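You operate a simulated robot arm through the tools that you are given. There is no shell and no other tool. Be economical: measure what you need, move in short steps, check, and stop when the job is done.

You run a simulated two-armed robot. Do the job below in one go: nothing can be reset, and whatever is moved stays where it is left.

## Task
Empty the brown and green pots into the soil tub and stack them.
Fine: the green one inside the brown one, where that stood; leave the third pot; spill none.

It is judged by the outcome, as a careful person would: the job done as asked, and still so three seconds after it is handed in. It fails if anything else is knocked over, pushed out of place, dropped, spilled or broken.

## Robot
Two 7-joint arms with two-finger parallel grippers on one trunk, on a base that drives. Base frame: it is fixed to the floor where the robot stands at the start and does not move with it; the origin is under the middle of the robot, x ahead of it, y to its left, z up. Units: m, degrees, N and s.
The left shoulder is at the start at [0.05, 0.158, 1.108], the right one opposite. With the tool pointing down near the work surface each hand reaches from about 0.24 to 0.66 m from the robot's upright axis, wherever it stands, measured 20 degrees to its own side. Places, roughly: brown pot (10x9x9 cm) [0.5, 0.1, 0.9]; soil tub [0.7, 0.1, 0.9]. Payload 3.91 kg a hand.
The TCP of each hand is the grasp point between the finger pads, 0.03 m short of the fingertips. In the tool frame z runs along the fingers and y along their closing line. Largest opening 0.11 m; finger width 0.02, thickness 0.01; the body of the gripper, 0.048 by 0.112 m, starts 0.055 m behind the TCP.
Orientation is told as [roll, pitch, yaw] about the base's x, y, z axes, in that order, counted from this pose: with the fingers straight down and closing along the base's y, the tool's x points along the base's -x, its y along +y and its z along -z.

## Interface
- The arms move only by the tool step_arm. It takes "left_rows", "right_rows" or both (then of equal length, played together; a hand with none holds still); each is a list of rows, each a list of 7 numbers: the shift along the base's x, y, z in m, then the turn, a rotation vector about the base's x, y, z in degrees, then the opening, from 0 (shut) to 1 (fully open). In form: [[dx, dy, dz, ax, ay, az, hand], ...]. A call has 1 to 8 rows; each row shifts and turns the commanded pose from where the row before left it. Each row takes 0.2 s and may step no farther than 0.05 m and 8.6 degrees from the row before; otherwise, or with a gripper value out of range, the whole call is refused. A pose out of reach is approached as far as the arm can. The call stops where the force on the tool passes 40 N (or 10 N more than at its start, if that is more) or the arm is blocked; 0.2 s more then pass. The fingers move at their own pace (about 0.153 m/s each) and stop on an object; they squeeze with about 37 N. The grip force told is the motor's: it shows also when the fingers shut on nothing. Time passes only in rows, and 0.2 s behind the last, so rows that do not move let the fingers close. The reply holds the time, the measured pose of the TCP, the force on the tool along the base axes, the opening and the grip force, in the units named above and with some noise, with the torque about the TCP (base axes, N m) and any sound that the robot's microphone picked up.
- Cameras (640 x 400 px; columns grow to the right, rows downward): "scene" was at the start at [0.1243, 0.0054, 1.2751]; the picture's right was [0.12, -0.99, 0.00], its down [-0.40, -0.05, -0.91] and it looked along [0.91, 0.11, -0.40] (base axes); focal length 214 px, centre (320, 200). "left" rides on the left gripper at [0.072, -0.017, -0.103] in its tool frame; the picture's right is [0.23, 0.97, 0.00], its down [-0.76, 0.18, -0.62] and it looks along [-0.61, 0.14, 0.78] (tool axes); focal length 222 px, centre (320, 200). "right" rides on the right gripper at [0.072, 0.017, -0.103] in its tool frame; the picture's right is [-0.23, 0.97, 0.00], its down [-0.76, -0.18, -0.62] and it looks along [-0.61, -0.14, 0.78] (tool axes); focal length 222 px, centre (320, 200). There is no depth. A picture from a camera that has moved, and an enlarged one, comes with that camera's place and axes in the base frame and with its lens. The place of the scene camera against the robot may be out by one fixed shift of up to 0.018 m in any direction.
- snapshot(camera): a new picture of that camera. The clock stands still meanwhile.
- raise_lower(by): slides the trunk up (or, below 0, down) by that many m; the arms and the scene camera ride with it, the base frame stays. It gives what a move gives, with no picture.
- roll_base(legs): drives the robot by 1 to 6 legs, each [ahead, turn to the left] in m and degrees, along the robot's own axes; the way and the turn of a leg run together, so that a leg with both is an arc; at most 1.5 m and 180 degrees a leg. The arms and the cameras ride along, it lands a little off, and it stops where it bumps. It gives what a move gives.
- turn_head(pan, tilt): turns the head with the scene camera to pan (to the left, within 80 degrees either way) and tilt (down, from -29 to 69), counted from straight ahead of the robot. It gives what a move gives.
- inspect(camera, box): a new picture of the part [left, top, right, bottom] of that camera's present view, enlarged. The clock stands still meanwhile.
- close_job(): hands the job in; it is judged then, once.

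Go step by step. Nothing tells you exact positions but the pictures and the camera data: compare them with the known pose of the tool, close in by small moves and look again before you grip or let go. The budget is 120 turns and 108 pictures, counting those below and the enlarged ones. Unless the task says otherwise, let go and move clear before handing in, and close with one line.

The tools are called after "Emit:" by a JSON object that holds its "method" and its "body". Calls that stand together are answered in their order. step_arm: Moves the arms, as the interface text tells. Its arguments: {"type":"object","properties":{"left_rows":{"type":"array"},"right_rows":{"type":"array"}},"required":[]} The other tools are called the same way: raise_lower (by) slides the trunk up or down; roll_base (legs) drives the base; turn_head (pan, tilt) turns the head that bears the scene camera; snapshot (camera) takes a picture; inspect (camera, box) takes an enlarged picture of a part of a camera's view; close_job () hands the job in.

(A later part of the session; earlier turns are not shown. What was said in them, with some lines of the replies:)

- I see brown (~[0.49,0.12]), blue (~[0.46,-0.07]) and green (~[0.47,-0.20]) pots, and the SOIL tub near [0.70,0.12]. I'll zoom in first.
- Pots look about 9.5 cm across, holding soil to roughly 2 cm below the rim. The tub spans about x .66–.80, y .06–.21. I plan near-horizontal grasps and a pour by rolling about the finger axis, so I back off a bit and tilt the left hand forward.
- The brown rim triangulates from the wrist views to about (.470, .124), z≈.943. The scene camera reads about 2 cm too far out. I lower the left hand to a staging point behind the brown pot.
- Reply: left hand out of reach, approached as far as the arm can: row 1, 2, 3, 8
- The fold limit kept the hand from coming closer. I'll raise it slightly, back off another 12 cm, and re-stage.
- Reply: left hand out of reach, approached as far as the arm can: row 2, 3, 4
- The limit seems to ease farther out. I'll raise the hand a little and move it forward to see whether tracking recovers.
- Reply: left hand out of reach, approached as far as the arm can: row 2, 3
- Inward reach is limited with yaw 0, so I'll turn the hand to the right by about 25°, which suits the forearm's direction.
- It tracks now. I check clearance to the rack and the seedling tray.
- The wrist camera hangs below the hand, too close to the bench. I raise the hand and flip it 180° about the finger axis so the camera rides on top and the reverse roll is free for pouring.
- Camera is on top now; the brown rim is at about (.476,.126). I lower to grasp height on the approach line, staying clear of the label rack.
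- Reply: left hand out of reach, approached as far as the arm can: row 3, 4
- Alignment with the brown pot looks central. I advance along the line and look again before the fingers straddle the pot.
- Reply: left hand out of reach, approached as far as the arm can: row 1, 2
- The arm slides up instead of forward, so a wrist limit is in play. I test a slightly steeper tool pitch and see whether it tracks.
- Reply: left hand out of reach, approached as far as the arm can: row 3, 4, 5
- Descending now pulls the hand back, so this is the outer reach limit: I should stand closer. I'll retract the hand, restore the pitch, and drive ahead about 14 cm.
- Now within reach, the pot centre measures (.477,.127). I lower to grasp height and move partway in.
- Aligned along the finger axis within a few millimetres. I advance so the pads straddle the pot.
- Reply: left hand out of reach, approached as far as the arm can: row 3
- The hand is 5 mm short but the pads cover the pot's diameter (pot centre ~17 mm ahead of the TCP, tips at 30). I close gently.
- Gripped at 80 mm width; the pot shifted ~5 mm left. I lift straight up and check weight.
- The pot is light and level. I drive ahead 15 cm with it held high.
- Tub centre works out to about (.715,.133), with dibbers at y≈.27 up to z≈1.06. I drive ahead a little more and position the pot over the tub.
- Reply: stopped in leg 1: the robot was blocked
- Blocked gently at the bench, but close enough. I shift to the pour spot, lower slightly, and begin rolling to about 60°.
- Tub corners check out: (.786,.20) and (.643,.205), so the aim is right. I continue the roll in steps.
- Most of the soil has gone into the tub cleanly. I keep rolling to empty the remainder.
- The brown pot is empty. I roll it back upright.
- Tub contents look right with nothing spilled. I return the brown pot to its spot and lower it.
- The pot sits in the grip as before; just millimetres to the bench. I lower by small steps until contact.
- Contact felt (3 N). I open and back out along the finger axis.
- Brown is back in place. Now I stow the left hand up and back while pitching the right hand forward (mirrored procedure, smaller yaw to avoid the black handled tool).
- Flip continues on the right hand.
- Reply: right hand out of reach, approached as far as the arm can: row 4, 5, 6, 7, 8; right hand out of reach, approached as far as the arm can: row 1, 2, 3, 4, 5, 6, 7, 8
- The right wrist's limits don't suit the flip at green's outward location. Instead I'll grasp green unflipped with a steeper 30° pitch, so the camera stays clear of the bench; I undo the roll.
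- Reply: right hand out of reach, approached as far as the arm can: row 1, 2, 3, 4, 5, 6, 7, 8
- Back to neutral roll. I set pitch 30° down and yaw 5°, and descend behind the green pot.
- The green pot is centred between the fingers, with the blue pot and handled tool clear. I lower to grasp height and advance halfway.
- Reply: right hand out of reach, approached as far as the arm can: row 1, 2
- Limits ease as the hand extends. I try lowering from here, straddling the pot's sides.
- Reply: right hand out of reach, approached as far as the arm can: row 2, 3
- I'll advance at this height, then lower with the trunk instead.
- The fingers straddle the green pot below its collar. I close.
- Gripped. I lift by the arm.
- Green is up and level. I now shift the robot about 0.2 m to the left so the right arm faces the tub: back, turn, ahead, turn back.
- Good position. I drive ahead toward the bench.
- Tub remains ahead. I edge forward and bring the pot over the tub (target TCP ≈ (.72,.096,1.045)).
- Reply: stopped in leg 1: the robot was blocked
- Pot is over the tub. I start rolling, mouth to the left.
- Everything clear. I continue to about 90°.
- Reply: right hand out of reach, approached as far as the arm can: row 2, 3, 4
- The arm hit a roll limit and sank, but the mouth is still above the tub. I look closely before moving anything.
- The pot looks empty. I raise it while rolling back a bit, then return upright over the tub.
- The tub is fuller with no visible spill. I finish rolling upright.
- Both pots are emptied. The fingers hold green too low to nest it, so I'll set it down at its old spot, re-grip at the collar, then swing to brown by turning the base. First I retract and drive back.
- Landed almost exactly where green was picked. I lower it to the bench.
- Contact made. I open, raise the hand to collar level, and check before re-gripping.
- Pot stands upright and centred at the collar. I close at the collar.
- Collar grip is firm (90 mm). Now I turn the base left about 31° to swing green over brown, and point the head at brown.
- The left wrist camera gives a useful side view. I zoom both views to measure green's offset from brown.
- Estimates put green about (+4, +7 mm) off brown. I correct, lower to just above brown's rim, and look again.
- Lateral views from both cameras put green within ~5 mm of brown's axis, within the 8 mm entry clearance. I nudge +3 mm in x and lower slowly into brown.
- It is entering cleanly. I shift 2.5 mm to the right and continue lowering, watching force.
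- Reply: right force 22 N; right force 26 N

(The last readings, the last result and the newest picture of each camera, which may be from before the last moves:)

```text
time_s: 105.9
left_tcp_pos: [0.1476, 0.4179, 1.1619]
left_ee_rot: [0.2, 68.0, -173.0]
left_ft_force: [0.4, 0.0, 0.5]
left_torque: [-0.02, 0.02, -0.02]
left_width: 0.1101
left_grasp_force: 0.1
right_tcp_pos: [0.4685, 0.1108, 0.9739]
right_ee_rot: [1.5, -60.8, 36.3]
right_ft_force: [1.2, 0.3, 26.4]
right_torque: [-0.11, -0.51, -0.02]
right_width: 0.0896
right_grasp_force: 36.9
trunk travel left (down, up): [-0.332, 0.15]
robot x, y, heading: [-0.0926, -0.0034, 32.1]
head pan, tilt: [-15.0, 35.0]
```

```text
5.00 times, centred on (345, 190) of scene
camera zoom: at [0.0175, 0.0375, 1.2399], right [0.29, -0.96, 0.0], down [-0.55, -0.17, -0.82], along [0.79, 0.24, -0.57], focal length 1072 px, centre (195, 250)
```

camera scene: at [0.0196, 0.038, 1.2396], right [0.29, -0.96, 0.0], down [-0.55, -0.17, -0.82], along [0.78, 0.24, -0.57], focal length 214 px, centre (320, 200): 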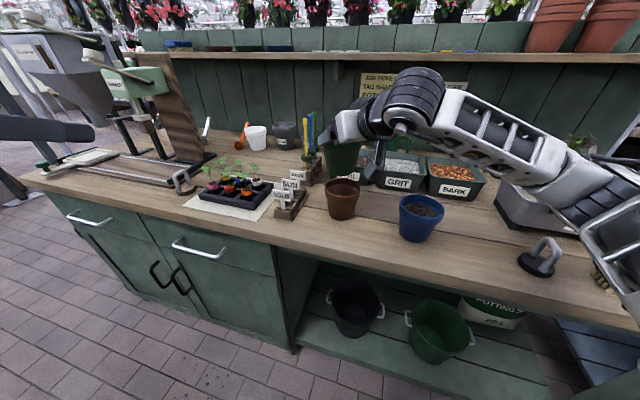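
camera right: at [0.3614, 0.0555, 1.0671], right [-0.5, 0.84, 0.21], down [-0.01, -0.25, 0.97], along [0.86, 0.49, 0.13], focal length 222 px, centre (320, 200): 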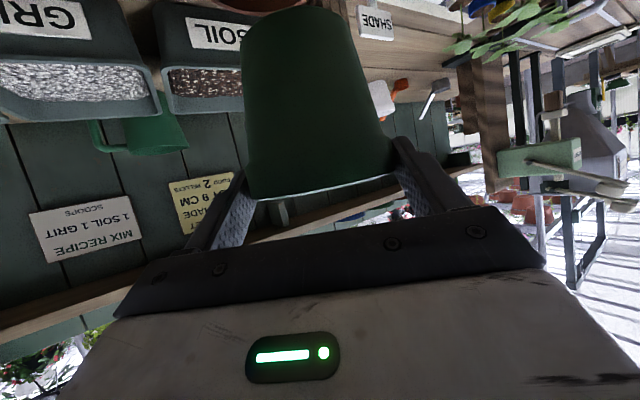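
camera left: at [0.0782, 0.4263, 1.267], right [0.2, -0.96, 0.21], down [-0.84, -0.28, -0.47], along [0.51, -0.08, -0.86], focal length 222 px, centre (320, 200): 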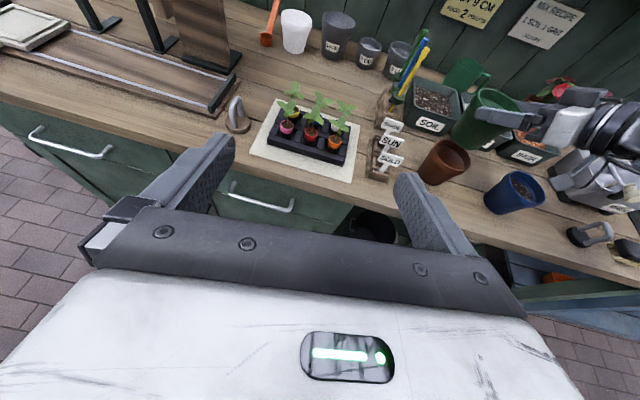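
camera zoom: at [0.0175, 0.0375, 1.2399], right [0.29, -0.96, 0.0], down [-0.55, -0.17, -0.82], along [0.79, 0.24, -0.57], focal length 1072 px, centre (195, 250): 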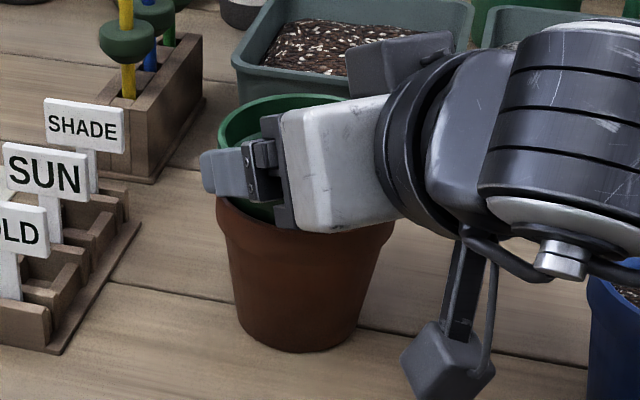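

Contact at 28 mm above bench level, which matches the taper wedging — green is nested. I relieve the press, open, and look.

Emit:
{"method": "step_arm", "body": {"right_rows": [[0, 0, 0.004, 0, 0, 0, 0], [0, 0, 0.001, 0, 0, 0, 0.9], [0, 0, 0, 0, 0, 0, 1], [0, 0, 0, 0, 0, 0, 1]]}}

Emit:
{"method": "inspect", "body": {"camera": "left", "box": [410, 90, 530, 190]}}

Emit:
{"method": "inspect", "body": {"camera": "scene", "box": [310, 150, 380, 230]}}

```text
time_s: 106.9
left_tcp_pos: [0.1477, 0.4175, 1.1605]
left_ee_rot: [0.2, 67.8, -173.0]
left_ft_force: [-0.2, -0.2, 0.9]
left_torque: [0.0, -0.02, 0.01]
left_width: 0.1102
left_grasp_force: 0.1
right_tcp_pos: [0.4695, 0.1113, 0.9719]
right_ee_rot: [1.4, -60.0, 36.3]
right_ft_force: [0.6, -0.4, -0.7]
right_torque: [0.01, 0.01, 0.03]
right_width: 0.1101
right_grasp_force: 0.0
trunk travel left (down, up): [-0.332, 0.15]
robot x, y, heading: [-0.0904, 0.0007, 32.1]
head pan, tilt: [-15.0, 35.0]
```

```text
4.00 times, centred on (470, 140) of left
camera zoom: at [0.0782, 0.4263, 1.267], right [0.2, -0.96, 0.21], down [-0.84, -0.28, -0.47], along [0.51, -0.08, -0.86], focal length 888 px, centre (-280, 440)
```

zoom: 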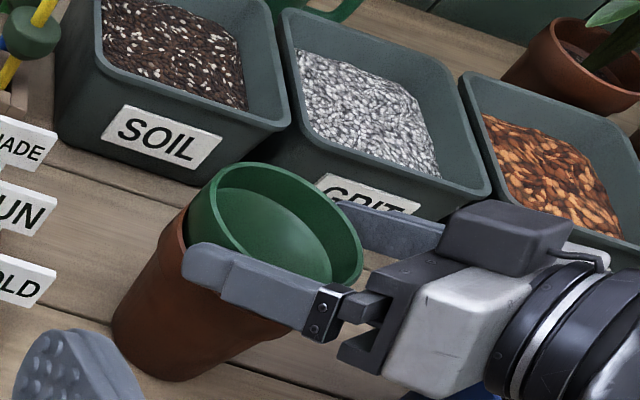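

```text
5.00 times, centred on (345, 190) of scene
camera zoom: at [0.0196, 0.0379, 1.2395], right [0.29, -0.96, 0.0], down [-0.55, -0.17, -0.82], along [0.78, 0.24, -0.57], focal length 1072 px, centre (195, 250)
```

zoom: 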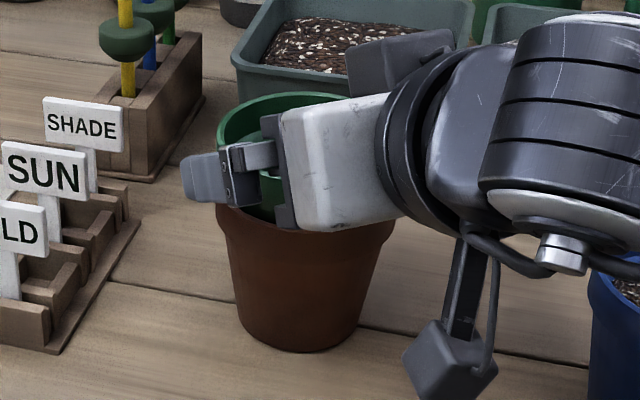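

Green stays seated. I back out along the finger axis, upward.

Emit:
{"method": "step_arm", "body": {"right_rows": [[-0.0136, -0.0106, 0.01, 0, 0, 0, 1], [-0.0136, -0.0106, 0.01, 0, 0, 0, 1], [-0.0204, -0.016, 0.015, 0, 0, 0, 1], [-0.0204, -0.016, 0.015, 0, 0, 0, 1], [-0.02, -0.016, 0.03, 0, 0, 0, 1], [0, 0, 0.04, 0, 0, 0, 1], [0, 0, 0.04, 0, 0, 0, 1]]}}

Emit:
{"method": "snapshot", "body": {"camera": "scene"}}

Emit:
{"method": "inspect", "body": {"camera": "scene", "box": [290, 140, 410, 230]}}

Emit:
{"method": "inspect", "body": {"camera": "left", "box": [370, 50, 560, 220]}}

```text
time_s: 108.5
left_tcp_pos: [0.1482, 0.4176, 1.1622]
left_ee_rot: [0.3, 67.8, -173.0]
left_ft_force: [0.1, 0.0, 0.7]
left_torque: [-0.01, 0.0, 0.01]
left_width: 0.1099
left_grasp_force: 0.1
right_tcp_pos: [0.3821, 0.041, 1.1313]
right_ee_rot: [1.4, -59.9, 36.5]
right_ft_force: [0.3, -0.5, -0.4]
right_torque: [0.02, -0.01, 0.02]
right_width: 0.11
right_grasp_force: 0.1
trunk travel left (down, up): [-0.332, 0.15]
robot x, y, heading: [-0.0889, -0.0027, 31.6]
head pan, tilt: [-15.0, 35.0]
```

```text
13 pictures are left
camera scene: at [0.0195, 0.038, 1.2395], right [0.29, -0.96, 0.0], down [-0.55, -0.17, -0.82], along [0.78, 0.24, -0.57], focal length 214 px, centre (320, 200)
```

scene: 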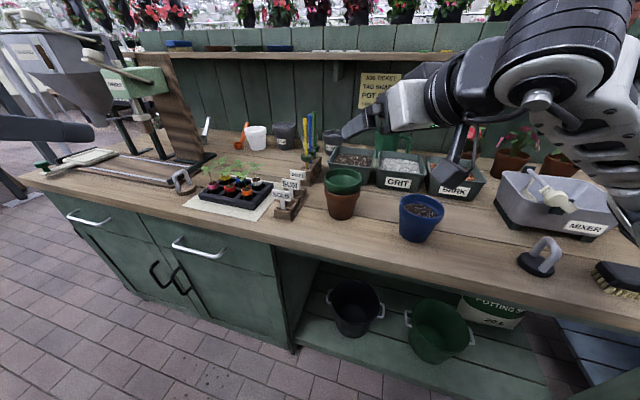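

```text
4.44 times, centred on (350, 185) of scene
camera zoom: at [0.0195, 0.038, 1.2395], right [0.29, -0.96, 0.0], down [-0.55, -0.17, -0.82], along [0.78, 0.24, -0.57], focal length 953 px, centre (187, 267)
```

zoom: 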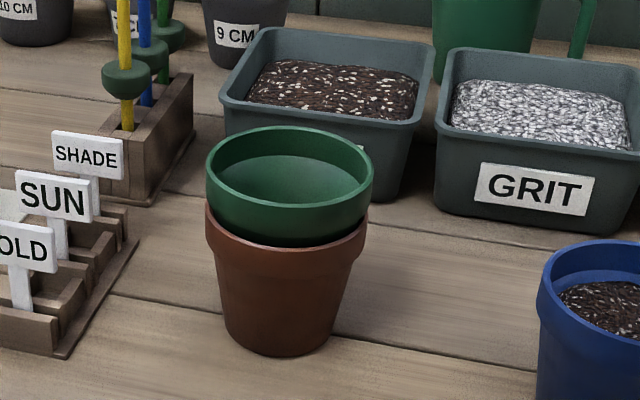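

```text
2.35 times, centred on (465, 135) of left
camera zoom: at [0.0781, 0.4264, 1.2669], right [0.2, -0.96, 0.21], down [-0.84, -0.28, -0.47], along [0.51, -0.08, -0.86], focal length 523 px, centre (-21, 353)
```

zoom: 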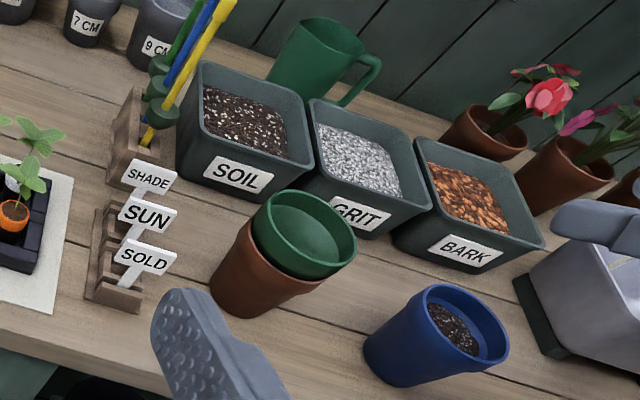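

Green sits nested and level in brown at brown's spot, both empty. The blue pot is untouched, the tub holds the soil with no spill in view, and both hands are clear, so I hand in.

Emit:
{"method": "close_job", "body": {}}

```text
The job is handed in.
```

The brown and green pots are emptied into the soil tub, and green is stacked inside brown, within a few millimetres of where brown stood. The third (blue) pot was not touched, and I saw no spill in the pictures.
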